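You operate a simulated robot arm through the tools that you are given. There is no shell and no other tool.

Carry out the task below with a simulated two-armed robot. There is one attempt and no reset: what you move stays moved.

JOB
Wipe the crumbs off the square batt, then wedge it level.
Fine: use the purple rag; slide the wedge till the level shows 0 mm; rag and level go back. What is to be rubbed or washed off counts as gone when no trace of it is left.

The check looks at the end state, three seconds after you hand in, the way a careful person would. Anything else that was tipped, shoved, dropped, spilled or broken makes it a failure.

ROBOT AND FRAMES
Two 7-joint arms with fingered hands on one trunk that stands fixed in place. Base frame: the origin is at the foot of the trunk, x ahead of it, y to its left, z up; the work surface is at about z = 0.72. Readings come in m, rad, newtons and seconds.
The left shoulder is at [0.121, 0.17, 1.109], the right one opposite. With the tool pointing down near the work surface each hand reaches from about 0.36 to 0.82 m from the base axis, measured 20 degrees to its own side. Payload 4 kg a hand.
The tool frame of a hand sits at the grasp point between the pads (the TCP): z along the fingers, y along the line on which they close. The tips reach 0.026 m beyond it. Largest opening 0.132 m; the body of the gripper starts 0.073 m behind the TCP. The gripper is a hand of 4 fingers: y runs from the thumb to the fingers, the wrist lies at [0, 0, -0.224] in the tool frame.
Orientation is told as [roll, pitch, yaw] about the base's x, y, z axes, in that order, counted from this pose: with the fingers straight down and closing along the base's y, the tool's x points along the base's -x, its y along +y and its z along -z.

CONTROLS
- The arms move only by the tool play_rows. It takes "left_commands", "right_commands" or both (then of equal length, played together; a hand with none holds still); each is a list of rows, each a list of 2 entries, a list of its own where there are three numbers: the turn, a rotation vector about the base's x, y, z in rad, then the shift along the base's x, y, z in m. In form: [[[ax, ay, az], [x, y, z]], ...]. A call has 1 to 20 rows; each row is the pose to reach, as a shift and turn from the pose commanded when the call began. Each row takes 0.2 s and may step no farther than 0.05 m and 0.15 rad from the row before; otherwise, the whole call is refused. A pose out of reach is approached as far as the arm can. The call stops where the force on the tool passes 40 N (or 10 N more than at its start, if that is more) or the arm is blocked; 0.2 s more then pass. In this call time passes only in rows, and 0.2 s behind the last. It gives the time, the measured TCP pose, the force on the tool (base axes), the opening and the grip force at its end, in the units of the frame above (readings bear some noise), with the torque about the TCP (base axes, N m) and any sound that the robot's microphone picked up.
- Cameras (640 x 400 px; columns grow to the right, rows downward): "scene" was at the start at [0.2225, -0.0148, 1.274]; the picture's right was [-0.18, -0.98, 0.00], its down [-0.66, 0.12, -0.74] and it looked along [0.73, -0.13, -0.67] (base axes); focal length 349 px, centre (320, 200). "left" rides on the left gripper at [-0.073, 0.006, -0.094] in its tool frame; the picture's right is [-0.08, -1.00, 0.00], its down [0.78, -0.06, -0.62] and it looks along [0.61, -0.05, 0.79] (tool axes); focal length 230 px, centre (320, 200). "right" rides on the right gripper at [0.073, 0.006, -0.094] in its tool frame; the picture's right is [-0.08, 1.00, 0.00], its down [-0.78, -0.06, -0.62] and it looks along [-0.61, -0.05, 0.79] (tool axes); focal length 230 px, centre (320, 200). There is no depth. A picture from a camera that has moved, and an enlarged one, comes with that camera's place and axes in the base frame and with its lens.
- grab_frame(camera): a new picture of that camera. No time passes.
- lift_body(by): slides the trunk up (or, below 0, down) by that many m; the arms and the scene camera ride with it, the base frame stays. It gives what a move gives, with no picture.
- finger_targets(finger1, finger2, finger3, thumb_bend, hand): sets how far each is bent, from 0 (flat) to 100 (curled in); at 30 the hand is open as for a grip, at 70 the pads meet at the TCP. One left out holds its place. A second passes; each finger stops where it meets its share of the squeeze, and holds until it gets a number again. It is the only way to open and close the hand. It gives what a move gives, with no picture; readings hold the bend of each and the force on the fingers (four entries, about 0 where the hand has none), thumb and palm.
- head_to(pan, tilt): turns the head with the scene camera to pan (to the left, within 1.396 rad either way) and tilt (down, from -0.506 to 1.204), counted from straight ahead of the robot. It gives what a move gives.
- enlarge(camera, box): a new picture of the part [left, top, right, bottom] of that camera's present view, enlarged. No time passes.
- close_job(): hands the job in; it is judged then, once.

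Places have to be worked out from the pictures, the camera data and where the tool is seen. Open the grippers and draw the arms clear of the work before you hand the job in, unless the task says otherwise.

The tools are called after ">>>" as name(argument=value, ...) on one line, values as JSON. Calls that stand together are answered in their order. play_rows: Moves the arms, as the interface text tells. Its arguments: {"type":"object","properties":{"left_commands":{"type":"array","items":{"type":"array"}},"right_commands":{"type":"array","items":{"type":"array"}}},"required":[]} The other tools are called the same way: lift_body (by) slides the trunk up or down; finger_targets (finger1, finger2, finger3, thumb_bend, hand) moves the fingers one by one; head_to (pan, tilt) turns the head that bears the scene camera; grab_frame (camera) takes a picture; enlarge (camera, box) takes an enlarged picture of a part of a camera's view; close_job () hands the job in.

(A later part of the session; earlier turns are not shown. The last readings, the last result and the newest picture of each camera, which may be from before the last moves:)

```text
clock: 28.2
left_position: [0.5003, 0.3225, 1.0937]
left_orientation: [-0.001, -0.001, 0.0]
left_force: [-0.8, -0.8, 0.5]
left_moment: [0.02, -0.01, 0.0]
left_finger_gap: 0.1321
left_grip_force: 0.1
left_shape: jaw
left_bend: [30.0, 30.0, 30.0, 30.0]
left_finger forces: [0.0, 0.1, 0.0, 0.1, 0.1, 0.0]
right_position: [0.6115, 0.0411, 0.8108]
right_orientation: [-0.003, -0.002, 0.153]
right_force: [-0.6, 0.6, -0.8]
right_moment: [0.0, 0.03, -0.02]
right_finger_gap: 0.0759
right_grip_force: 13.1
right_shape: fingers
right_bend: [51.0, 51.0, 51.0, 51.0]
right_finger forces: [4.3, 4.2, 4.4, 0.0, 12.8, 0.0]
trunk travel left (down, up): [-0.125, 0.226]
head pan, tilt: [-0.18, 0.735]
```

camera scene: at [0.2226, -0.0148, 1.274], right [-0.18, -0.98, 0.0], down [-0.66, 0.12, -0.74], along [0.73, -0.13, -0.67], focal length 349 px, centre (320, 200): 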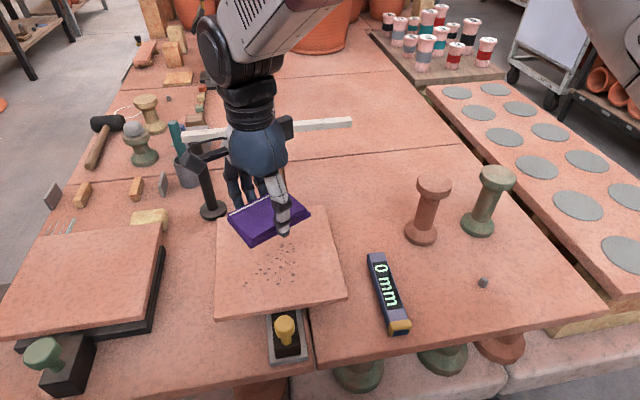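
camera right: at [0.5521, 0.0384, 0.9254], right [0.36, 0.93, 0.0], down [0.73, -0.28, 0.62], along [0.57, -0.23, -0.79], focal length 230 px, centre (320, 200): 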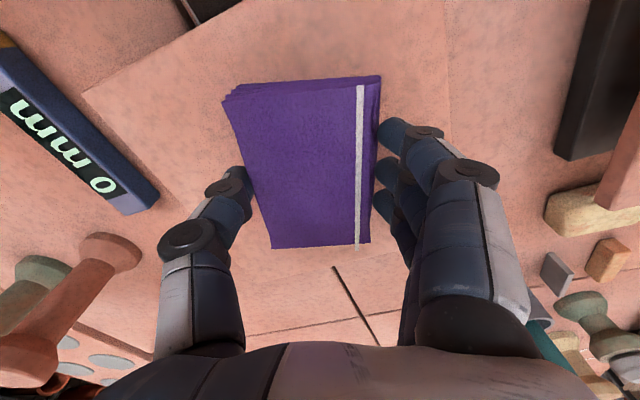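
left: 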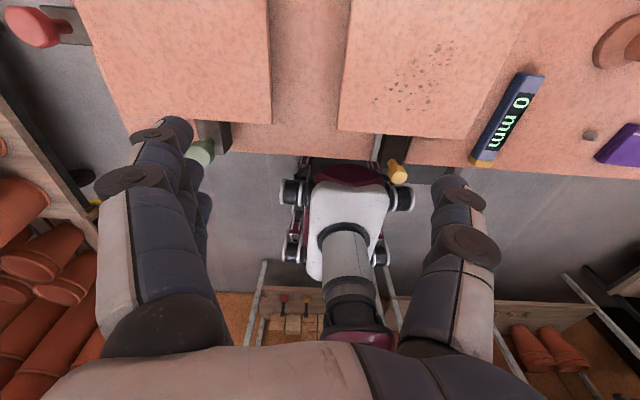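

Still no contact at z 0.811. I go 3 mm lower.

>>> play_rows(right_commands=[[[0, 0, 0], [0, 0, -0.0015]], [[0, 0, 0], [0, 0, -0.003]]])

```text
clock: 28.8
left_position: [0.4998, 0.3228, 1.0939]
left_orientation: [0.0, 0.0, 0.0]
left_force: [0.1, 1.0, -0.3]
left_moment: [0.0, 0.02, 0.01]
left_finger_gap: 0.1319
left_grip_force: 0.0
left_shape: jaw
left_bend: [30.0, 30.0, 30.0, 30.0]
left_finger forces: [0.0, 0.0, 0.1, 0.0, 0.0, 0.0]
right_position: [0.6108, 0.0394, 0.8068]
right_orientation: [-0.002, -0.004, 0.148]
right_force: [0.7, 0.9, 2.2]
right_moment: [-0.07, 0.02, 0.06]
right_finger_gap: 0.0756
right_grip_force: 12.7
right_shape: fingers
right_bend: [51.0, 51.0, 51.0, 51.0]
right_finger forces: [4.2, 4.4, 4.5, 0.0, 12.6, 0.0]
trunk travel left (down, up): [-0.125, 0.226]
head pan, tilt: [-0.18, 0.735]
```

Contact is about 2 N here. I rub the whole crumb patch again with slightly more press, starting over the remaining faint crumb on the left.

>>> play_rows(right_commands=[[[0, 0, 0], [-0.02, 0, -0.001]], [[0, 0, 0], [-0.035, 0.01, -0.001]], [[0, 0, 0], [-0.015, 0.01, -0.001]], [[0, 0, 0], [0.01, 0.01, -0.001]], [[0, 0, 0], [0.035, 0.01, -0.001]], [[0, 0, 0], [0.055, 0, -0.001]], [[0, 0, 0], [0.055, -0.015, -0.001]], [[0, 0, 0], [0.03, -0.015, -0.001]], [[0, 0, 0], [0.005, -0.015, -0.001]], [[0, 0, 0], [-0.02, -0.015, -0.001]], [[0, 0, 0], [-0.035, -0.025, -0.001]], [[0, 0, 0], [-0.035, -0.04, -0.001]], [[0, 0, 0], [-0.01, -0.04, -0.001]], [[0, 0, 0], [0.015, -0.04, -0.001]], [[0, 0, 0], [0.04, -0.04, -0.001]], [[0, 0, 0], [0.055, -0.05, -0.001]], [[0, 0, 0], [0.055, -0.065, -0.001]], [[0, 0, 0], [0.03, -0.07, -0.001]], [[0, 0, 0], [0.005, -0.07, -0.001]], [[0, 0, 0], [-0.02, -0.07, -0.001]]])

>>> enlarge(camera="scene", box=[190, 160, 390, 340])

```text
clock: 33.0
left_position: [0.5004, 0.3232, 1.0957]
left_orientation: [-0.002, -0.001, 0.0]
left_force: [-0.3, -0.3, -0.5]
left_moment: [0.01, 0.0, 0.05]
left_finger_gap: 0.1319
left_grip_force: 0.1
left_shape: jaw
left_bend: [30.0, 30.0, 30.0, 30.0]
left_finger forces: [0.0, 0.0, 0.0, 0.0, 0.1, 0.0]
right_position: [0.5901, -0.0305, 0.8069]
right_orientation: [-0.003, -0.002, 0.154]
right_force: [0.0, -0.2, -0.8]
right_moment: [0.01, 0.01, -0.03]
right_finger_gap: 0.0756
right_grip_force: 12.6
right_shape: fingers
right_bend: [51.0, 51.0, 51.0, 51.0]
right_finger forces: [4.0, 4.1, 4.2, 0.0, 12.5, 0.0]
trunk travel left (down, up): [-0.125, 0.226]
head pan, tilt: [-0.18, 0.735]
```

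```text
2.22 times, centred on (290, 250) of scene
camera zoom: at [0.2222, -0.0147, 1.2742], right [-0.18, -0.98, 0.0], down [-0.66, 0.12, -0.74], along [0.73, -0.13, -0.67], focal length 776 px, centre (387, 89)
```

zoom: 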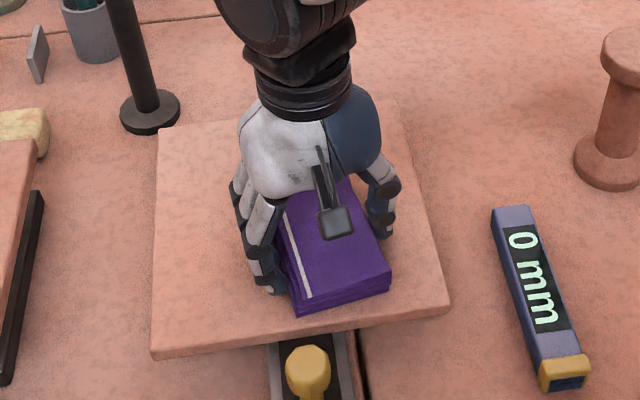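

The press has faded again, so the cloth is probably creeping up between the fingers. I lift clear and move aside toward the far right to see the batt before deciding on more rubbing.

>>> play_rows(right_commands=[[[0, 0, 0], [0, 0, 0.02]], [[0, 0, 0], [0.02, -0.03, 0.045]], [[0, 0, 0], [0.02, -0.08, 0.08]], [[0, 0, 0], [0.02, -0.13, 0.09]], [[0, 0, 0], [0.02, -0.16, 0.09]]])

>>> enlarge(camera="scene", box=[200, 190, 360, 330])

>>> grab_frame(camera="right")

```text
refused: row 3 steps farther than a row can; nothing moved
```

```text
2.86 times, centred on (280, 260) of scene
camera zoom: at [0.2222, -0.0147, 1.2742], right [-0.18, -0.98, 0.0], down [-0.66, 0.12, -0.74], along [0.73, -0.13, -0.67], focal length 998 px, centre (434, 29)
```

zoom: 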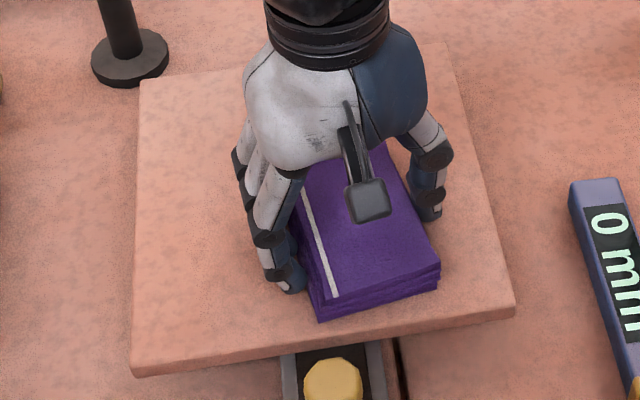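

```text
taken
camera right: at [0.517, -0.0354, 0.9002], right [-0.08, 1.0, 0.0], down [0.78, 0.06, 0.62], along [0.62, 0.04, -0.79], focal length 230 px, centre (320, 200)
```

right: 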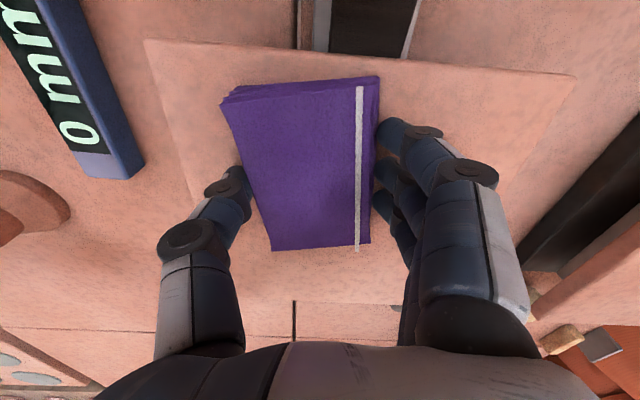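

The call was refused because one row stepped too far and nothing moved. I repeat it with smaller steps.

>>> play_rows(right_commands=[[[0, 0, 0], [0, 0, 0.02]], [[0, 0, 0], [0.01, -0.02, 0.045]], [[0, 0, 0], [0.02, -0.05, 0.075]], [[0, 0, 0], [0.02, -0.09, 0.09]], [[0, 0, 0], [0.02, -0.13, 0.09]], [[0, 0, 0], [0.02, -0.16, 0.09]]])

>>> enlarge(camera="scene", box=[200, 190, 360, 330])

>>> grab_frame(camera="scene")

```text
clock: 34.4
left_position: [0.5002, 0.3217, 1.0953]
left_orientation: [0.002, 0.0, 0.001]
left_force: [0.7, 0.1, 0.3]
left_moment: [0.0, 0.05, 0.01]
left_finger_gap: 0.1319
left_grip_force: 0.0
left_shape: jaw
left_bend: [30.0, 30.0, 30.0, 30.0]
left_finger forces: [0.0, 0.0, 0.0, 0.0, 0.1, 0.0]
right_position: [0.6096, -0.1921, 0.895]
right_orientation: [-0.004, -0.002, 0.155]
right_force: [0.9, 0.7, -0.2]
right_moment: [0.03, -0.02, 0.01]
right_finger_gap: 0.0757
right_grip_force: 12.4
right_shape: fingers
right_bend: [51.0, 51.0, 51.0, 51.0]
right_finger forces: [4.2, 4.1, 4.2, 0.1, 12.5, 0.0]
trunk travel left (down, up): [-0.125, 0.226]
head pan, tilt: [-0.18, 0.735]
```

```text
2.86 times, centred on (280, 260) of scene
camera zoom: at [0.2224, -0.0151, 1.2741], right [-0.18, -0.98, 0.0], down [-0.66, 0.12, -0.74], along [0.73, -0.13, -0.67], focal length 998 px, centre (434, 29)
```

zoom: 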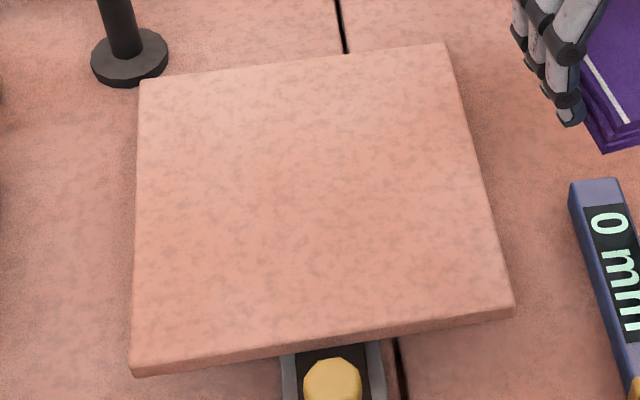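

```text
taken
camera scene: at [0.2224, -0.0151, 1.2741], right [-0.18, -0.98, 0.0], down [-0.66, 0.12, -0.74], along [0.73, -0.13, -0.67], focal length 349 px, centre (320, 200)
```

scene: 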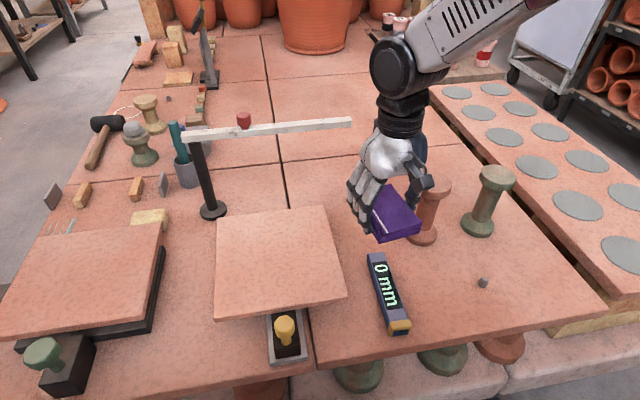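

The batt looks clean. I zoom tighter on the former crumb patch to look for any faint trace.

>>> enlarge(camera="scene", box=[215, 205, 285, 265])

>>> enlarge(camera="scene", box=[270, 205, 340, 265])

>>> enlarge(camera="scene", box=[215, 250, 285, 310])

>>> enlarge(camera="scene", box=[270, 250, 340, 310])

```text
6.67 times, centred on (250, 235) of scene
camera zoom: at [0.2224, -0.0151, 1.2741], right [-0.18, -0.98, 0.0], down [-0.66, 0.12, -0.74], along [0.73, -0.13, -0.67], focal length 2329 px, centre (787, -33)
```

zoom: 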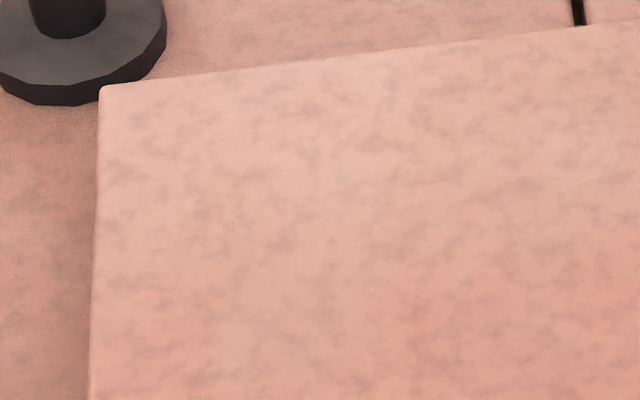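

```text
6.67 times, centred on (305, 235) of scene
camera zoom: at [0.2224, -0.0151, 1.2741], right [-0.18, -0.98, 0.0], down [-0.66, 0.12, -0.74], along [0.73, -0.13, -0.67], focal length 2329 px, centre (420, -33)
```

zoom: 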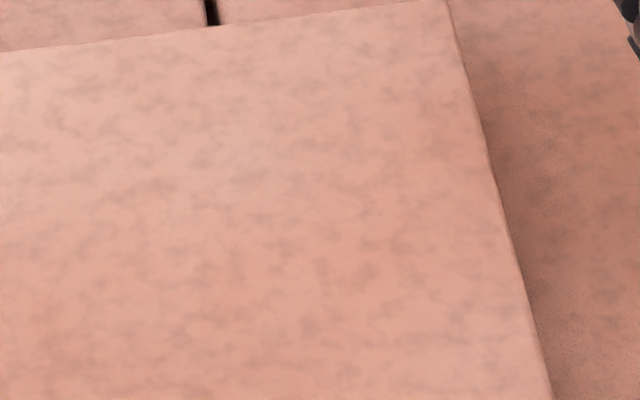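

```text
6.67 times, centred on (250, 280) of scene
camera zoom: at [0.2224, -0.0151, 1.2741], right [-0.18, -0.98, 0.0], down [-0.66, 0.12, -0.74], along [0.73, -0.13, -0.67], focal length 2329 px, centre (787, -333)
```

zoom: 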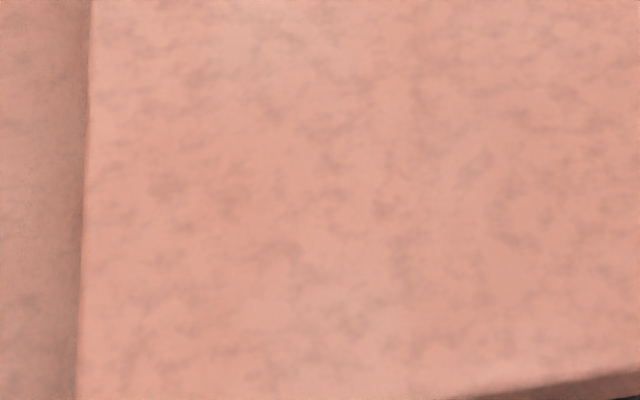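

```text
6.67 times, centred on (305, 280) of scene
camera zoom: at [0.2224, -0.0151, 1.2741], right [-0.18, -0.98, 0.0], down [-0.66, 0.12, -0.74], along [0.73, -0.13, -0.67], focal length 2329 px, centre (420, -333)
```

zoom: 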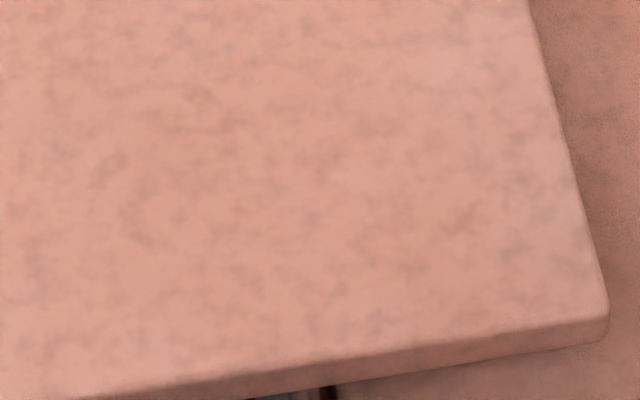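

No crumbs are visible, only the batt's own mottling. I check how the rag now sits relative to the fingertips.

>>> enlarge(camera="scene", box=[330, 150, 450, 260])

>>> grab_frame(camera="right")

```text
3.64 times, centred on (390, 205) of scene
camera zoom: at [0.2224, -0.0151, 1.2741], right [-0.18, -0.98, 0.0], down [-0.66, 0.12, -0.74], along [0.73, -0.13, -0.67], focal length 1271 px, centre (66, 182)
```

zoom: 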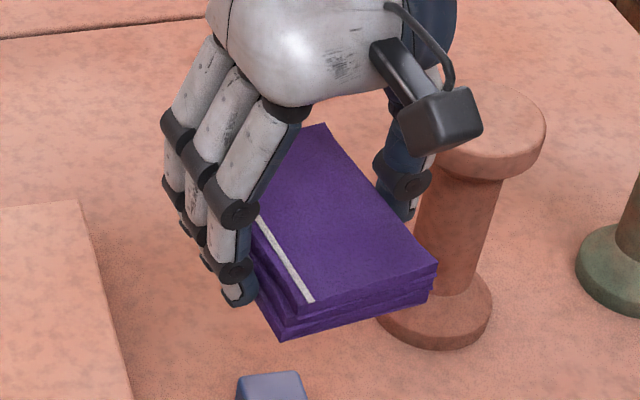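

```text
taken
camera right: at [0.537, -0.1987, 0.9884], right [-0.08, 1.0, 0.0], down [0.78, 0.06, 0.62], along [0.62, 0.04, -0.79], focal length 230 px, centre (320, 200)
```

right: 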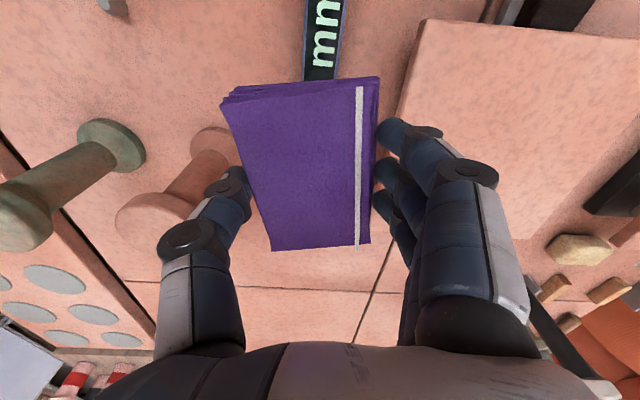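

The rag has crept up until it is nearly flush with the tips. For one more certain pass I bring it back over the batt centre, ready to set it down, regrip a few mm higher and rub once more.

>>> play_rows(right_commands=[[[0, 0, 0], [0.005, 0.04, 0]], [[0, 0, 0], [0.01, 0.08, 0]], [[0, 0, 0], [0.015, 0.12, 0]], [[0, 0, 0], [0.015, 0.16, -0.01]], [[0, 0, 0], [0.015, 0.19, -0.04]], [[0, 0, 0], [0.015, 0.195, -0.07]], [[0, 0, 0], [0.015, 0.195, -0.084]]])

```text
clock: 36.0
left_position: [0.4986, 0.3231, 1.0945]
left_orientation: [0.001, 0.001, 0.0]
left_force: [-0.1, -0.9, 0.2]
left_moment: [0.03, -0.03, 0.02]
left_finger_gap: 0.132
left_grip_force: 0.0
left_shape: jaw
left_bend: [30.0, 30.0, 30.0, 30.0]
left_finger forces: [0.0, 0.0, 0.0, 0.0, 0.0, 0.0]
right_position: [0.6245, 0.0043, 0.8125]
right_orientation: [-0.005, -0.002, 0.153]
right_force: [-0.3, -0.2, -0.5]
right_moment: [-0.01, -0.03, 0.03]
right_finger_gap: 0.0756
right_grip_force: 12.5
right_shape: fingers
right_bend: [51.0, 51.0, 51.0, 51.0]
right_finger forces: [4.0, 4.1, 4.2, 0.0, 12.3, 0.1]
trunk travel left (down, up): [-0.125, 0.226]
head pan, tilt: [-0.18, 0.735]
```

No contact at 0.8125. I lower another 6 mm to seat the rag on the batt.

>>> play_rows(right_commands=[[[0, 0, 0], [0, 0, -0.003]], [[0, 0, 0], [0, 0, -0.006]]])

```text
clock: 36.6
left_position: [0.4988, 0.3222, 1.0959]
left_orientation: [0.001, -0.001, -0.001]
left_force: [-0.7, 0.3, 0.9]
left_moment: [-0.02, 0.0, 0.02]
left_finger_gap: 0.1318
left_grip_force: 0.0
left_shape: jaw
left_bend: [30.0, 30.0, 30.0, 30.0]
left_finger forces: [0.1, 0.0, 0.0, 0.0, 0.0, 0.1]
right_position: [0.625, 0.0038, 0.8076]
right_orientation: [-0.002, -0.004, 0.15]
right_force: [-2.4, -0.6, 6.0]
right_moment: [0.16, 0.02, 0.04]
right_finger_gap: 0.0758
right_grip_force: 14.1
right_shape: fingers
right_bend: [51.0, 51.0, 51.0, 51.0]
right_finger forces: [4.1, 4.0, 7.9, 0.0, 12.5, 0.0]
trunk travel left (down, up): [-0.125, 0.226]
head pan, tilt: [-0.18, 0.735]
```

Contact at 6 N. I open slightly, rise 6 mm and regrip so the cloth stands proud of the tips again.

>>> finger_targets(hand="right", finger1=45, finger2=45, finger3=45, thumb_bend=46)

>>> play_rows(right_commands=[[[0, 0, 0], [0, 0, 0.004]], [[0, 0, 0], [0, 0, 0.007]]])

>>> finger_targets(hand="right", finger1=57, finger2=57, finger3=57, thumb_bend=57)

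>>> grab_frame(camera="right")

>>> enlarge(camera="scene", box=[200, 160, 400, 320])

```text
clock: 37.6
left_position: [0.5009, 0.3229, 1.095]
left_orientation: [0.0, 0.0, 0.001]
left_force: [0.2, 0.5, 0.4]
left_moment: [-0.05, 0.02, 0.01]
left_finger_gap: 0.1321
left_grip_force: 0.0
left_shape: jaw
left_bend: [30.0, 30.0, 30.0, 30.0]
left_finger forces: [0.1, 0.0, 0.0, 0.1, 0.0, 0.1]
right_position: [0.6253, 0.0037, 0.8064]
right_orientation: [-0.004, -0.002, 0.154]
right_force: [0.5, -1.7, 4.5]
right_moment: [0.23, -0.12, -0.06]
right_finger_gap: 0.0855
right_grip_force: 2.3
right_shape: fingers
right_bend: [45.0, 45.0, 46.0, 46.0]
right_finger forces: [0.0, 0.1, 4.7, 0.1, 0.1, 0.1]
trunk travel left (down, up): [-0.125, 0.226]
head pan, tilt: [-0.18, 0.735]
```

```text
clock: 38.2
left_position: [0.5001, 0.3223, 1.0949]
left_orientation: [0.001, -0.001, 0.0]
left_force: [0.7, -0.1, 0.4]
left_moment: [0.0, 0.0, -0.01]
left_finger_gap: 0.1321
left_grip_force: 0.0
left_shape: jaw
left_bend: [30.0, 30.0, 30.0, 30.0]
left_finger forces: [0.0, 0.0, 0.0, 0.1, 0.0, 0.1]
right_position: [0.6249, 0.0038, 0.8145]
right_orientation: [-0.003, -0.002, 0.153]
right_force: [0.2, -0.8, 0.1]
right_moment: [0.03, 0.03, 0.0]
right_finger_gap: 0.0851
right_grip_force: 0.0
right_shape: fingers
right_bend: [45.0, 45.0, 45.0, 46.0]
right_finger forces: [0.0, 0.1, 0.0, 0.1, 0.1, 0.0]
trunk travel left (down, up): [-0.125, 0.226]
head pan, tilt: [-0.18, 0.735]
```

```text
clock: 39.2
left_position: [0.5002, 0.3232, 1.0947]
left_orientation: [0.0, 0.002, 0.002]
left_force: [-0.2, -0.4, -1.2]
left_moment: [-0.04, 0.01, 0.01]
left_finger_gap: 0.1318
left_grip_force: 0.2
left_shape: jaw
left_bend: [30.0, 30.0, 30.0, 30.0]
left_finger forces: [0.0, 0.0, 0.0, 0.0, 0.1, 0.1]
right_position: [0.6239, 0.0037, 0.8134]
right_orientation: [-0.004, -0.001, 0.151]
right_force: [1.0, 0.5, 0.1]
right_moment: [-0.01, 0.02, -0.01]
right_finger_gap: 0.076
right_grip_force: 12.4
right_shape: fingers
right_bend: [50.0, 50.0, 50.0, 51.0]
right_finger forces: [4.1, 4.0, 4.0, 0.0, 12.2, 0.0]
trunk travel left (down, up): [-0.125, 0.226]
head pan, tilt: [-0.18, 0.735]
```

```text
taken
camera right: at [0.5521, -0.0014, 0.9066], right [-0.08, 1.0, 0.0], down [0.78, 0.06, 0.62], along [0.62, 0.04, -0.79], focal length 230 px, centre (320, 200)
```

right: 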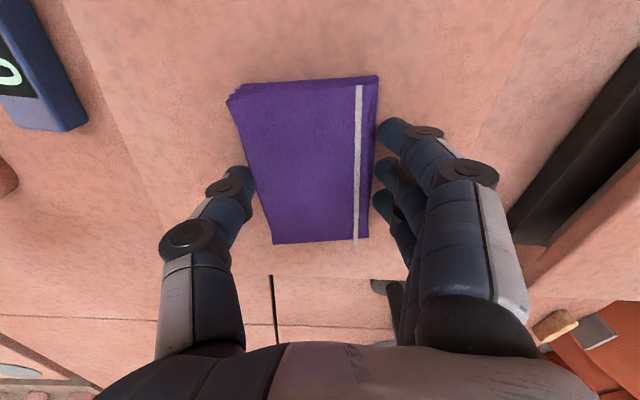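

```text
2.50 times, centred on (300, 240) of scene
camera zoom: at [0.2226, -0.0148, 1.274], right [-0.18, -0.98, 0.0], down [-0.66, 0.12, -0.74], along [0.73, -0.13, -0.67], focal length 874 px, centre (370, 100)
```

zoom: 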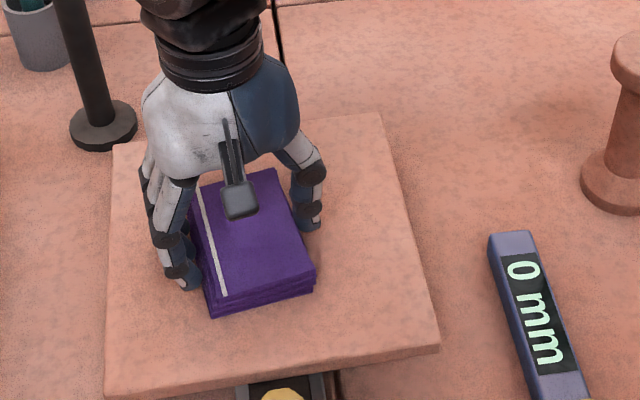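

The regrip is good. I rub the full patch once more with light press.

>>> play_rows(right_commands=[[[0, 0, 0], [-0.02, 0.015, -0.002]], [[0, 0, 0], [-0.04, 0.035, -0.002]], [[0, 0, 0], [-0.045, 0.045, -0.002]], [[0, 0, 0], [-0.02, 0.045, -0.002]], [[0, 0, 0], [0.005, 0.045, -0.002]], [[0, 0, 0], [0.03, 0.04, -0.002]], [[0, 0, 0], [0.045, 0.025, -0.002]], [[0, 0, 0], [0.02, 0.02, -0.002]], [[0, 0, 0], [-0.005, 0.02, -0.002]], [[0, 0, 0], [-0.03, 0.02, -0.002]], [[0, 0, 0], [-0.045, 0.005, -0.002]], [[0, 0, 0], [-0.02, 0, -0.002]], [[0, 0, 0], [0.005, 0, -0.002]], [[0, 0, 0], [0.03, 0, -0.002]], [[0, 0, 0], [0.045, -0.015, -0.002]], [[0, 0, 0], [0.02, -0.03, -0.002]], [[0, 0, 0], [-0.005, -0.035, -0.002]], [[0, 0, 0], [-0.03, -0.035, -0.002]], [[0, 0, 0], [-0.045, -0.035, -0.002]], [[0, 0, 0], [-0.02, -0.035, -0.002]]])

```text
clock: 43.4
left_position: [0.5001, 0.3225, 1.0933]
left_orientation: [0.0, 0.002, 0.0]
left_force: [-0.7, -0.9, -0.8]
left_moment: [-0.06, 0.01, -0.02]
left_finger_gap: 0.1319
left_grip_force: 0.1
left_shape: jaw
left_bend: [30.0, 30.0, 30.0, 30.0]
left_finger forces: [0.0, 0.0, 0.1, 0.0, 0.1, 0.1]
right_position: [0.6061, -0.0314, 0.8104]
right_orientation: [-0.004, -0.002, 0.153]
right_force: [-0.6, 0.2, 0.2]
right_moment: [0.01, 0.01, -0.01]
right_finger_gap: 0.0758
right_grip_force: 12.5
right_shape: fingers
right_bend: [51.0, 51.0, 51.0, 52.0]
right_finger forces: [4.2, 4.1, 4.0, 0.0, 12.2, 0.1]
trunk travel left (down, up): [-0.125, 0.226]
head pan, tilt: [-0.18, 0.735]
```

The pressure has eased off again, so I do a shorter pass 2 mm lower, over the middle and left where the last crumbs were.

>>> play_rows(right_commands=[[[0, 0, 0], [0.0, 0.01, -0.002]], [[0, 0, 0], [-0.02, 0.03, -0.002]], [[0, 0, 0], [-0.025, 0.055, -0.002]], [[0, 0, 0], [-0.02, 0.08, -0.002]], [[0, 0, 0], [0.005, 0.08, -0.002]], [[0, 0, 0], [0.03, 0.075, -0.002]], [[0, 0, 0], [0.005, 0.06, -0.002]], [[0, 0, 0], [-0.02, 0.055, -0.002]], [[0, 0, 0], [0.005, 0.04, -0.002]], [[0, 0, 0], [0.03, 0.035, -0.002]], [[0, 0, 0], [0.055, 0.03, -0.002]], [[0, 0, 0], [0.06, 0.01, -0.002]], [[0, 0, 0], [0.035, 0.0, -0.002]], [[0, 0, 0], [0.01, 0.0, -0.002]], [[0, 0, 0], [-0.015, 0.0, -0.002]], [[0, 0, 0], [-0.015, 0.0, 0.02]], [[0, 0, 0], [-0.005, -0.03, 0.05]], [[0, 0, 0], [0.0, -0.065, 0.08]], [[0, 0, 0], [0.0, -0.11, 0.1]], [[0, 0, 0], [0.0, -0.155, 0.11]]])

>>> enlarge(camera="scene", box=[200, 190, 360, 330])

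>>> enlarge(camera="scene", box=[225, 235, 305, 295])

>>> grab_frame(camera="right")

```text
clock: 47.6
left_position: [0.4989, 0.3226, 1.0957]
left_orientation: [-0.001, 0.0, 0.001]
left_force: [-0.1, 0.0, -0.4]
left_moment: [0.0, 0.0, -0.03]
left_finger_gap: 0.1319
left_grip_force: 0.1
left_shape: jaw
left_bend: [30.0, 30.0, 30.0, 30.0]
left_finger forces: [0.0, 0.0, 0.0, 0.0, 0.1, 0.0]
right_position: [0.6047, -0.1867, 0.9182]
right_orientation: [-0.004, 0.0, 0.153]
right_force: [-0.8, -0.2, -0.6]
right_moment: [0.03, 0.0, 0.03]
right_finger_gap: 0.0756
right_grip_force: 12.4
right_shape: fingers
right_bend: [51.0, 51.0, 51.0, 51.0]
right_finger forces: [4.2, 4.2, 4.2, 0.0, 12.5, 0.0]
trunk travel left (down, up): [-0.125, 0.226]
head pan, tilt: [-0.18, 0.735]
```

```text
2.86 times, centred on (280, 260) of scene
camera zoom: at [0.2222, -0.0153, 1.2741], right [-0.18, -0.98, 0.0], down [-0.66, 0.12, -0.74], along [0.73, -0.13, -0.67], focal length 998 px, centre (434, 29)
```

zoom: 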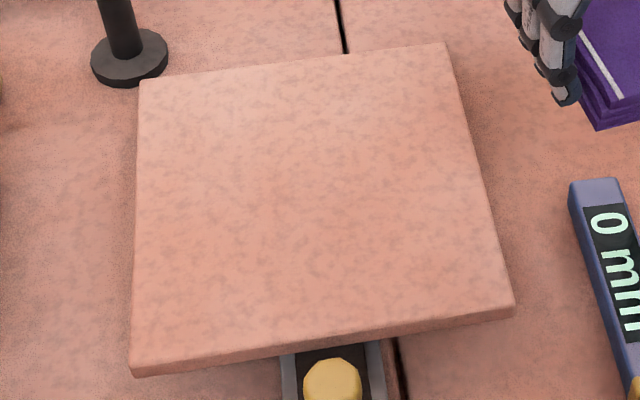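

```text
6.67 times, centred on (265, 265) of scene
camera zoom: at [0.2222, -0.0153, 1.2741], right [-0.18, -0.98, 0.0], down [-0.66, 0.12, -0.74], along [0.73, -0.13, -0.67], focal length 2329 px, centre (687, -233)
```

zoom: 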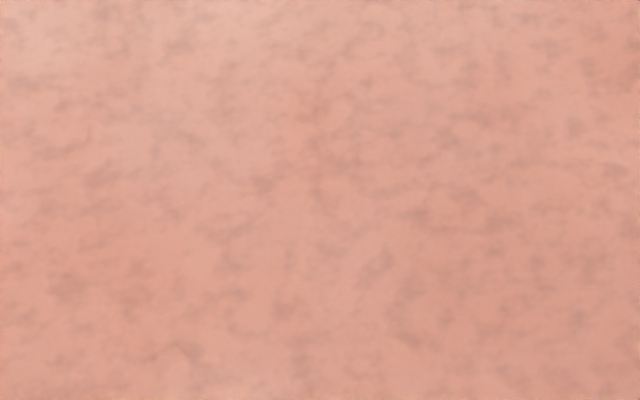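

```text
taken
camera right: at [0.5312, -0.1925, 1.0123], right [-0.08, 1.0, 0.0], down [0.78, 0.06, 0.62], along [0.62, 0.04, -0.79], focal length 230 px, centre (320, 200)
```

right: 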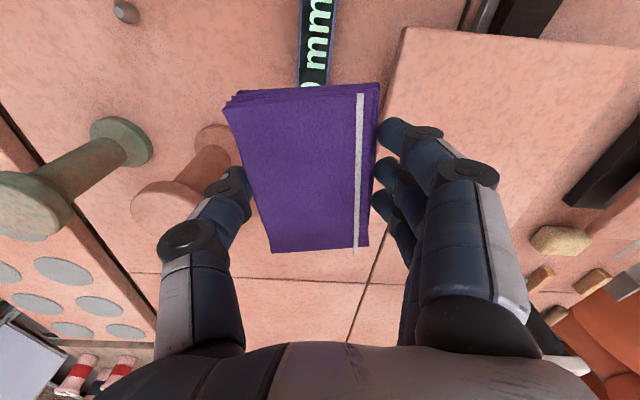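

The batt is clean, so now the rag goes back. I turn the hand back to its pick-up yaw (-1.645) while travelling at z about 0.935 to above the rag's original place.

>>> play_rows(right_commands=[[[0, 0, -0.1], [0, 0, 0.015]], [[0, 0, -0.24], [-0.006, -0.025, 0.015]], [[0, 0, -0.38], [-0.012, -0.05, 0.015]], [[0, 0, -0.52], [-0.018, -0.075, 0.015]], [[0, 0, -0.66], [-0.024, -0.1, 0.015]], [[0, 0, -0.8], [-0.03, -0.125, 0.015]], [[0, 0, -0.94], [-0.036, -0.15, 0.015]], [[0, 0, -1.08], [-0.042, -0.175, 0.015]], [[0, 0, -1.22], [-0.048, -0.2, 0.015]], [[0, 0, -1.36], [-0.054, -0.225, 0.015]], [[0, 0, -1.5], [-0.06, -0.25, 0.015]], [[0, 0, -1.64], [-0.066, -0.275, 0.015]], [[0, 0, -1.76], [-0.071, -0.29, 0.015]], [[0, 0, -1.798], [-0.075, -0.295, 0.015]], [[0, 0, -1.798], [-0.075, -0.295, -0.02]], [[0, 0, -1.798], [-0.075, -0.295, -0.06]], [[0, 0, -1.798], [-0.075, -0.295, -0.1]], [[0, 0, -1.798], [-0.075, -0.295, -0.13]]])

>>> grab_frame(camera="right")

>>> enlarge(camera="scene", box=[400, 160, 600, 340])

```text
clock: 51.4
left_position: [0.4999, 0.3227, 1.0947]
left_orientation: [0.0, -0.001, -0.001]
left_force: [-0.3, -0.1, -0.3]
left_moment: [0.0, 0.01, -0.01]
left_finger_gap: 0.1317
left_grip_force: 0.0
left_shape: jaw
left_bend: [30.0, 30.0, 30.0, 30.0]
left_finger forces: [0.0, 0.0, 0.0, 0.1, 0.1, 0.0]
right_position: [0.5305, -0.4832, 0.7882]
right_orientation: [-0.001, -0.001, -1.647]
right_force: [0.6, 1.0, -1.0]
right_moment: [-0.01, 0.01, 0.04]
right_finger_gap: 0.0759
right_grip_force: 11.9
right_shape: fingers
right_bend: [51.0, 51.0, 51.0, 51.0]
right_finger forces: [4.1, 4.1, 4.2, 0.1, 12.3, 0.0]
trunk travel left (down, up): [-0.125, 0.226]
head pan, tilt: [-0.18, 0.735]
```

```text
taken
camera right: at [0.5436, -0.4112, 0.8815], right [0.99, -0.15, 0.0], down [-0.12, -0.78, 0.62], along [-0.1, -0.61, -0.79], focal length 230 px, centre (320, 200)
```

right: 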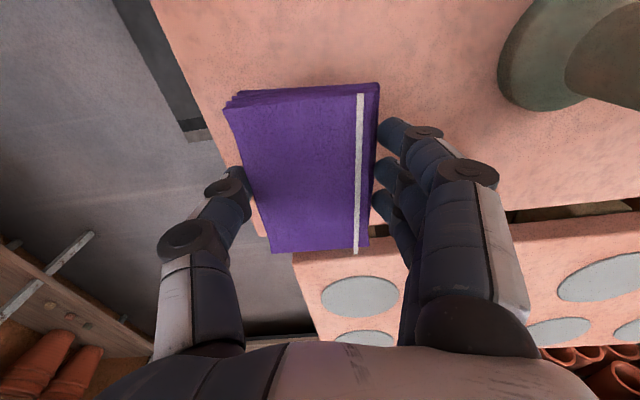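

```text
2.22 times, centred on (500, 250) of scene
camera zoom: at [0.223, -0.0151, 1.2739], right [-0.18, -0.98, 0.0], down [-0.66, 0.12, -0.74], along [0.73, -0.13, -0.67], focal length 776 px, centre (-80, 89)
```

zoom: 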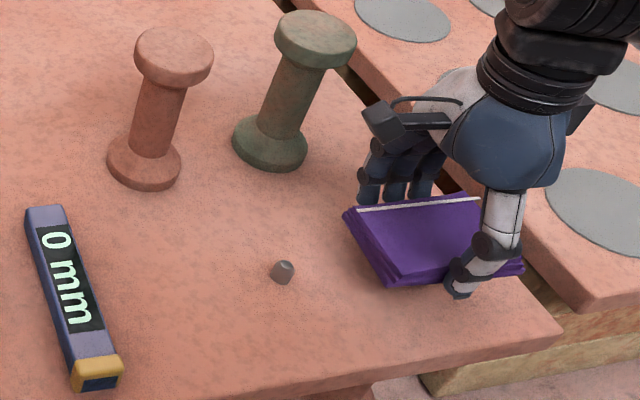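

The rag hovers above its place, about 3 cm up. I lower it gently with a 2 mm correction in y.

>>> play_rows(right_commands=[[[0, 0, 0], [0, 0.002, -0.015]], [[0, 0, 0], [0, 0.002, -0.026]], [[0, 0, 0], [0, 0.002, -0.03]]])

>>> enlarge(camera="scene", box=[400, 160, 600, 340])

```text
clock: 52.2
left_position: [0.4995, 0.3228, 1.0938]
left_orientation: [0.0, 0.0, 0.0]
left_force: [0.2, 0.3, 0.0]
left_moment: [0.02, 0.02, 0.02]
left_finger_gap: 0.1319
left_grip_force: 0.1
left_shape: jaw
left_bend: [30.0, 30.0, 30.0, 30.0]
left_finger forces: [0.1, 0.0, 0.0, 0.0, 0.1, 0.0]
right_position: [0.5306, -0.482, 0.7586]
right_orientation: [-0.005, -0.002, -1.645]
right_force: [-0.2, -0.2, 0.6]
right_moment: [-0.01, 0.01, 0.03]
right_finger_gap: 0.0759
right_grip_force: 12.5
right_shape: fingers
right_bend: [51.0, 51.0, 51.0, 51.0]
right_finger forces: [4.2, 4.1, 4.1, 0.0, 12.3, 0.1]
trunk travel left (down, up): [-0.125, 0.226]
head pan, tilt: [-0.18, 0.735]
```

```text
2.22 times, centred on (500, 250) of scene
camera zoom: at [0.2226, -0.0149, 1.274], right [-0.18, -0.98, 0.0], down [-0.66, 0.12, -0.74], along [0.73, -0.13, -0.67], focal length 776 px, centre (-80, 89)
```

zoom: 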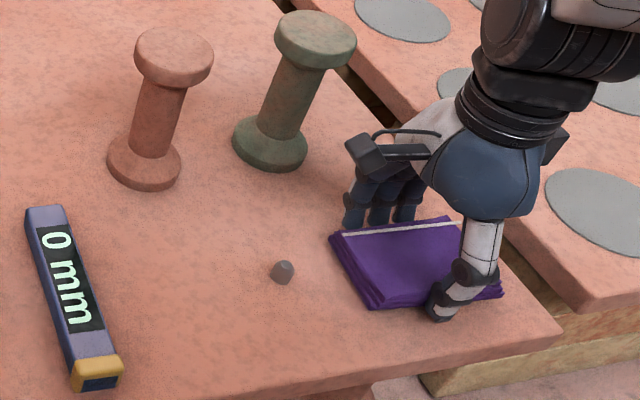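

Compared with the first picture the rag sits about 5 mm too far right (-y). I shift it +5 mm in y and lower the last 3 mm.

>>> play_rows(right_commands=[[[0, 0, 0], [0, 0.005, 0]], [[0, 0, 0], [0, 0.005, -0.003]]])

>>> enlarge(camera="scene", box=[400, 160, 600, 340])

```text
clock: 52.8
left_position: [0.4996, 0.3219, 1.0924]
left_orientation: [-0.001, 0.0, -0.001]
left_force: [0.0, -0.2, 0.4]
left_moment: [0.01, 0.0, 0.0]
left_finger_gap: 0.1318
left_grip_force: 0.0
left_shape: jaw
left_bend: [30.0, 30.0, 30.0, 30.0]
left_finger forces: [0.0, 0.1, 0.0, 0.0, 0.1, 0.1]
right_position: [0.5311, -0.4768, 0.7565]
right_orientation: [-0.004, -0.002, -1.645]
right_force: [-0.3, -0.5, -1.5]
right_moment: [0.0, -0.01, 0.02]
right_finger_gap: 0.0759
right_grip_force: 12.4
right_shape: fingers
right_bend: [51.0, 51.0, 51.0, 51.0]
right_finger forces: [4.1, 4.2, 4.2, 0.0, 12.2, 0.1]
trunk travel left (down, up): [-0.125, 0.226]
head pan, tilt: [-0.18, 0.735]
```

```text
2.22 times, centred on (500, 250) of scene
camera zoom: at [0.2226, -0.0149, 1.274], right [-0.18, -0.98, 0.0], down [-0.66, 0.12, -0.74], along [0.73, -0.13, -0.67], focal length 776 px, centre (-80, 89)
```

zoom: 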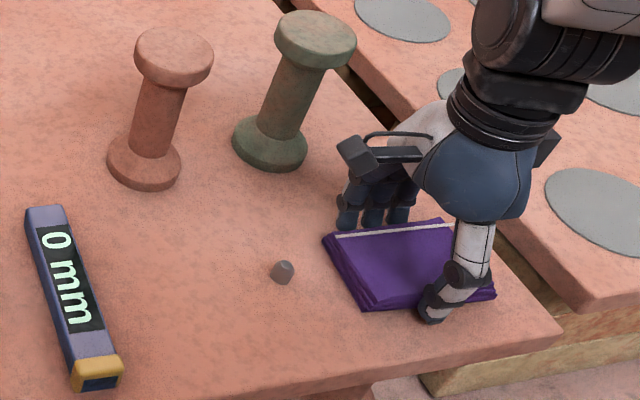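

The rag now matches its original outline in the picture. I lower a last 1.5 mm and open the fingers gradually.

>>> play_rows(right_commands=[[[0, 0, 0], [0, 0, -0.0015]]])

>>> finger_targets(hand="right", finger1=44, finger2=44, finger3=44, thumb_bend=44)

>>> play_rows(right_commands=[[[0, 0, 0], [0, 0, 0.003]], [[0, 0, 0], [0, 0, 0.006]]])

>>> finger_targets(hand="right", finger1=32, finger2=32, finger3=32, thumb_bend=32)

>>> grab_frame(camera="right")

```text
clock: 53.2
left_position: [0.4999, 0.3233, 1.0942]
left_orientation: [-0.001, 0.0, 0.001]
left_force: [0.1, -0.3, -0.6]
left_moment: [-0.01, 0.01, 0.02]
left_finger_gap: 0.1319
left_grip_force: 0.2
left_shape: jaw
left_bend: [30.0, 30.0, 30.0, 30.0]
left_finger forces: [0.0, 0.1, 0.0, 0.0, 0.0, 0.0]
right_position: [0.5308, -0.4751, 0.7561]
right_orientation: [-0.004, -0.002, -1.645]
right_force: [0.2, 0.6, 0.4]
right_moment: [0.02, 0.01, 0.03]
right_finger_gap: 0.076
right_grip_force: 12.4
right_shape: fingers
right_bend: [51.0, 51.0, 51.0, 51.0]
right_finger forces: [4.1, 3.9, 4.1, 0.0, 12.5, 0.1]
trunk travel left (down, up): [-0.125, 0.226]
head pan, tilt: [-0.18, 0.735]
```

```text
clock: 54.2
left_position: [0.4989, 0.3227, 1.0943]
left_orientation: [-0.002, 0.0, 0.0]
left_force: [-0.2, 0.9, -0.8]
left_moment: [-0.04, 0.02, 0.01]
left_finger_gap: 0.1319
left_grip_force: 0.0
left_shape: jaw
left_bend: [30.0, 30.0, 30.0, 30.0]
left_finger forces: [0.0, 0.0, 0.1, 0.0, 0.1, 0.0]
right_position: [0.5308, -0.4771, 0.7552]
right_orientation: [-0.003, -0.001, -1.647]
right_force: [-0.4, 0.6, 0.4]
right_moment: [0.03, 0.0, 0.0]
right_finger_gap: 0.0898
right_grip_force: 0.1
right_shape: fingers
right_bend: [44.0, 44.0, 44.0, 44.0]
right_finger forces: [0.0, 0.0, 0.0, 0.1, 0.0, 0.0]
trunk travel left (down, up): [-0.125, 0.226]
head pan, tilt: [-0.18, 0.735]
```

```text
clock: 54.8
left_position: [0.4993, 0.3231, 1.094]
left_orientation: [0.001, 0.0, 0.002]
left_force: [0.5, -0.3, 0.2]
left_moment: [-0.01, -0.05, 0.0]
left_finger_gap: 0.1318
left_grip_force: 0.1
left_shape: jaw
left_bend: [30.0, 30.0, 30.0, 30.0]
left_finger forces: [0.0, 0.0, 0.0, 0.1, 0.1, 0.0]
right_position: [0.5299, -0.4765, 0.7628]
right_orientation: [-0.004, -0.001, -1.646]
right_force: [-1.4, 0.9, 0.3]
right_moment: [0.0, 0.01, 0.0]
right_finger_gap: 0.0898
right_grip_force: 0.0
right_shape: fingers
right_bend: [44.0, 44.0, 44.0, 44.0]
right_finger forces: [0.0, 0.0, 0.0, 0.0, 0.1, 0.1]
trunk travel left (down, up): [-0.125, 0.226]
head pan, tilt: [-0.18, 0.735]
```

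```text
clock: 55.8
left_position: [0.4995, 0.3233, 1.0947]
left_orientation: [0.0, -0.001, -0.001]
left_force: [-0.6, 0.1, -0.2]
left_moment: [-0.01, 0.0, 0.05]
left_finger_gap: 0.1319
left_grip_force: 0.1
left_shape: jaw
left_bend: [30.0, 30.0, 30.0, 30.0]
left_finger forces: [0.0, 0.0, 0.0, 0.1, 0.0, 0.0]
right_position: [0.5306, -0.4759, 0.7621]
right_orientation: [-0.003, -0.002, -1.644]
right_force: [-1.3, 0.1, -0.9]
right_moment: [-0.03, -0.03, -0.03]
right_finger_gap: 0.1292
right_grip_force: 0.0
right_shape: fingers
right_bend: [32.0, 32.0, 32.0, 32.0]
right_finger forces: [0.0, 0.1, 0.0, 0.0, 0.1, 0.0]
trunk travel left (down, up): [-0.125, 0.226]
head pan, tilt: [-0.18, 0.735]
```

```text
taken
camera right: at [0.5424, -0.4033, 0.8561], right [0.99, -0.15, 0.0], down [-0.12, -0.78, 0.62], along [-0.1, -0.61, -0.79], focal length 230 px, centre (320, 200)
```

right: 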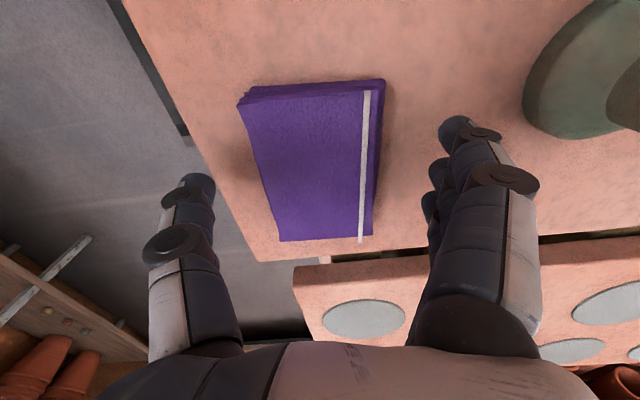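

The rag is released within about 2 mm of its original place. I raise the hand straight up, then turn back to yaw 0 and travel to above the level.

>>> play_rows(right_commands=[[[0, 0, 0], [0, 0, 0.03]], [[0, 0, 0], [0, 0, 0.075]], [[0, 0, 0], [0, 0, 0.12]], [[0, 0, 0], [0, 0, 0.165]], [[0, 0, 0.14], [0.002, 0.024, 0.165]], [[0, 0, 0.28], [0.004, 0.048, 0.165]], [[0, 0, 0.42], [0.006, 0.072, 0.165]], [[0, 0, 0.56], [0.008, 0.096, 0.165]], [[0, 0, 0.7], [0.01, 0.12, 0.165]], [[0, 0, 0.84], [0.012, 0.144, 0.165]], [[0, 0, 0.98], [0.014, 0.168, 0.165]], [[0, 0, 1.12], [0.016, 0.192, 0.165]], [[0, 0, 1.26], [0.018, 0.216, 0.165]], [[0, 0, 1.4], [0.02, 0.24, 0.165]], [[0, 0, 1.53], [0.022, 0.264, 0.165]], [[0, 0, 1.645], [0.023, 0.282, 0.165]]])

>>> finger_targets(hand="right", finger1=54, finger2=54, finger3=54, thumb_bend=54)

>>> grab_frame(camera="right")

>>> enlarge(camera="scene", box=[400, 160, 600, 340])

```text
clock: 59.2
left_position: [0.4997, 0.323, 1.0948]
left_orientation: [-0.001, 0.001, -0.001]
left_force: [-0.2, 0.3, -0.3]
left_moment: [-0.02, 0.0, -0.01]
left_finger_gap: 0.132
left_grip_force: 0.1
left_shape: jaw
left_bend: [30.0, 30.0, 30.0, 30.0]
left_finger forces: [0.0, 0.0, 0.0, 0.0, 0.0, 0.0]
right_position: [0.554, -0.1903, 0.9267]
right_orientation: [-0.003, -0.002, 0.001]
right_force: [0.3, 0.0, -0.8]
right_moment: [0.02, -0.01, 0.01]
right_finger_gap: 0.1295
right_grip_force: 0.0
right_shape: fingers
right_bend: [32.0, 32.0, 32.0, 32.0]
right_finger forces: [0.0, 0.0, 0.0, 0.0, 0.1, 0.0]
trunk travel left (down, up): [-0.125, 0.226]
head pan, tilt: [-0.18, 0.735]
```

```text
clock: 60.2
left_position: [0.4995, 0.3233, 1.0931]
left_orientation: [0.0, 0.0, 0.001]
left_force: [0.0, -0.9, 1.8]
left_moment: [0.01, -0.02, 0.0]
left_finger_gap: 0.1319
left_grip_force: 0.1
left_shape: jaw
left_bend: [30.0, 30.0, 30.0, 30.0]
left_finger forces: [0.1, 0.0, 0.0, 0.0, 0.0, 0.1]
right_position: [0.5542, -0.1915, 0.928]
right_orientation: [-0.005, -0.001, 0.0]
right_force: [-0.8, -0.5, 0.1]
right_moment: [-0.04, 0.01, 0.01]
right_finger_gap: 0.0584
right_grip_force: 0.1
right_shape: fingers
right_bend: [54.0, 54.0, 54.0, 54.0]
right_finger forces: [0.1, 0.0, 0.0, 0.1, 0.0, 0.0]
trunk travel left (down, up): [-0.125, 0.226]
head pan, tilt: [-0.18, 0.735]
```

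```text
taken
camera right: at [0.4814, -0.1863, 1.0207], right [0.08, 1.0, 0.0], down [0.78, -0.06, 0.62], along [0.62, -0.05, -0.79], focal length 230 px, centre (320, 200)
```

right: 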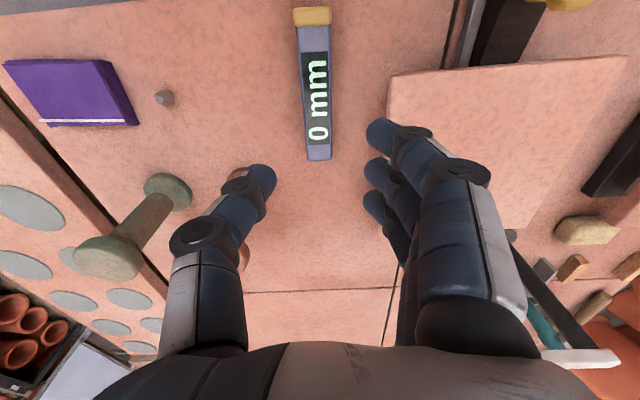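

```text
2.22 times, centred on (500, 250) of scene
camera zoom: at [0.2225, -0.0148, 1.274], right [-0.18, -0.98, 0.0], down [-0.66, 0.12, -0.74], along [0.73, -0.13, -0.67], focal length 776 px, centre (-80, 89)
```

zoom: 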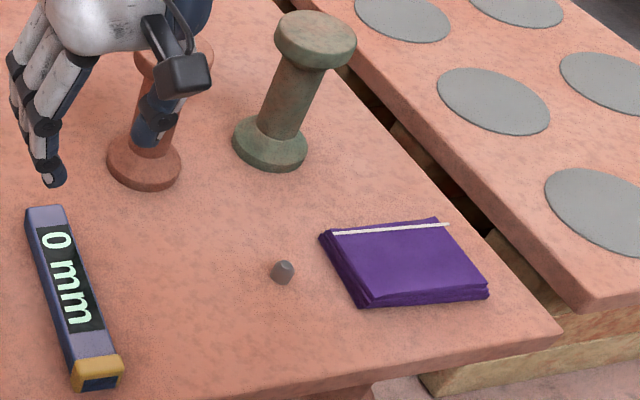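

The rag is within a few mm of its first outline. From the right camera the level runs x 0.474 to 0.617 at y about -0.196, yaw -0.03, about 0.033 wide and 0.03 tall. I come down over its middle with the fingers half closed to stay clear of the batt.

>>> play_rows(right_commands=[[[0, 0, -0.034], [-0.004, -0.003, -0.035]], [[0, 0, -0.034], [-0.008, -0.005, -0.075]], [[0, 0, -0.034], [-0.008, -0.005, -0.11]], [[0, 0, -0.034], [-0.008, -0.005, -0.13]]])

>>> grab_frame(camera="right")

>>> enlarge(camera="scene", box=[300, 160, 500, 340])

```text
clock: 61.2
left_position: [0.4992, 0.3224, 1.0942]
left_orientation: [0.001, 0.001, 0.001]
left_force: [-0.4, 0.6, -0.6]
left_moment: [0.0, 0.02, -0.02]
left_finger_gap: 0.1318
left_grip_force: 0.1
left_shape: jaw
left_bend: [30.0, 30.0, 30.0, 30.0]
left_finger forces: [0.0, 0.0, 0.0, 0.0, 0.0, 0.0]
right_position: [0.546, -0.1986, 0.7954]
right_orientation: [-0.003, -0.002, -0.035]
right_force: [0.6, 0.1, -0.3]
right_moment: [-0.02, 0.0, 0.03]
right_finger_gap: 0.0583
right_grip_force: 0.1
right_shape: fingers
right_bend: [54.0, 54.0, 54.0, 54.0]
right_finger forces: [0.0, 0.0, 0.0, 0.0, 0.1, 0.0]
trunk travel left (down, up): [-0.125, 0.226]
head pan, tilt: [-0.18, 0.735]
```

```text
taken
camera right: at [0.4738, -0.1901, 0.8882], right [0.11, 0.99, 0.0], down [0.78, -0.09, 0.62], along [0.61, -0.07, -0.79], focal length 230 px, centre (320, 200)
```

right: 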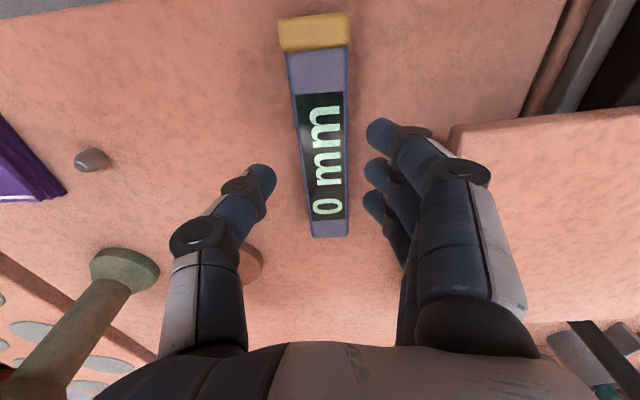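

```text
2.22 times, centred on (400, 250) of scene
camera zoom: at [0.2228, -0.0148, 1.274], right [-0.18, -0.98, 0.0], down [-0.66, 0.12, -0.74], along [0.73, -0.13, -0.67], focal length 776 px, centre (142, 89)
```

zoom: 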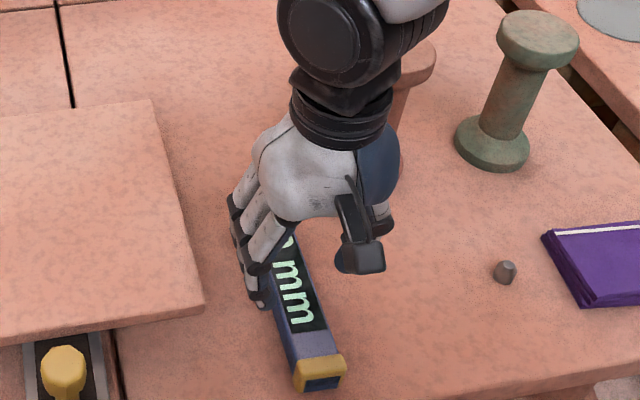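

The level lies centred between the thumb and fingers, and the yaw matches. I lower to TCP z about 0.758 so the tips straddle it a few mm above the table.

>>> play_rows(right_commands=[[[0, 0, 0], [0, 0.001, -0.015]], [[0, 0, 0], [0, 0.001, -0.028]], [[0, 0, 0], [0, 0.001, -0.036]]])

>>> grab_frame(camera="right")

```text
clock: 62.0
left_position: [0.5004, 0.3224, 1.0945]
left_orientation: [0.001, 0.0, 0.001]
left_force: [1.0, -0.4, 0.4]
left_moment: [-0.02, -0.02, 0.0]
left_finger_gap: 0.1319
left_grip_force: 0.0
left_shape: jaw
left_bend: [30.0, 30.0, 30.0, 30.0]
left_finger forces: [0.0, 0.0, 0.1, 0.1, 0.0, 0.0]
right_position: [0.5437, -0.1967, 0.7609]
right_orientation: [-0.004, -0.002, -0.036]
right_force: [-0.9, -0.5, -0.1]
right_moment: [0.02, 0.0, 0.01]
right_finger_gap: 0.0586
right_grip_force: 0.0
right_shape: fingers
right_bend: [54.0, 54.0, 54.0, 54.0]
right_finger forces: [0.0, 0.0, 0.0, 0.0, 0.0, 0.0]
trunk travel left (down, up): [-0.125, 0.226]
head pan, tilt: [-0.18, 0.735]
```

```text
taken
camera right: at [0.4711, -0.1893, 0.8534], right [0.11, 0.99, 0.0], down [0.78, -0.09, 0.62], along [0.61, -0.07, -0.79], focal length 230 px, centre (320, 200)
```

right: 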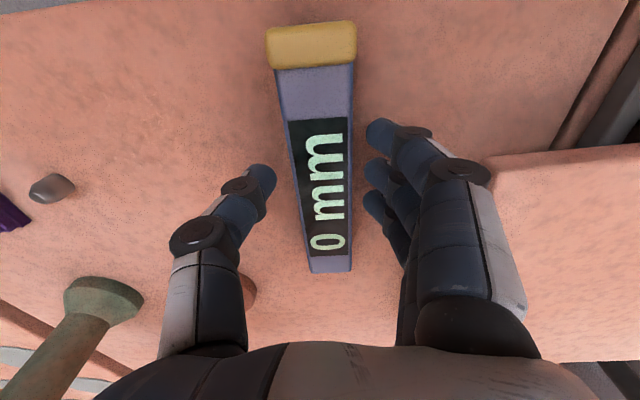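

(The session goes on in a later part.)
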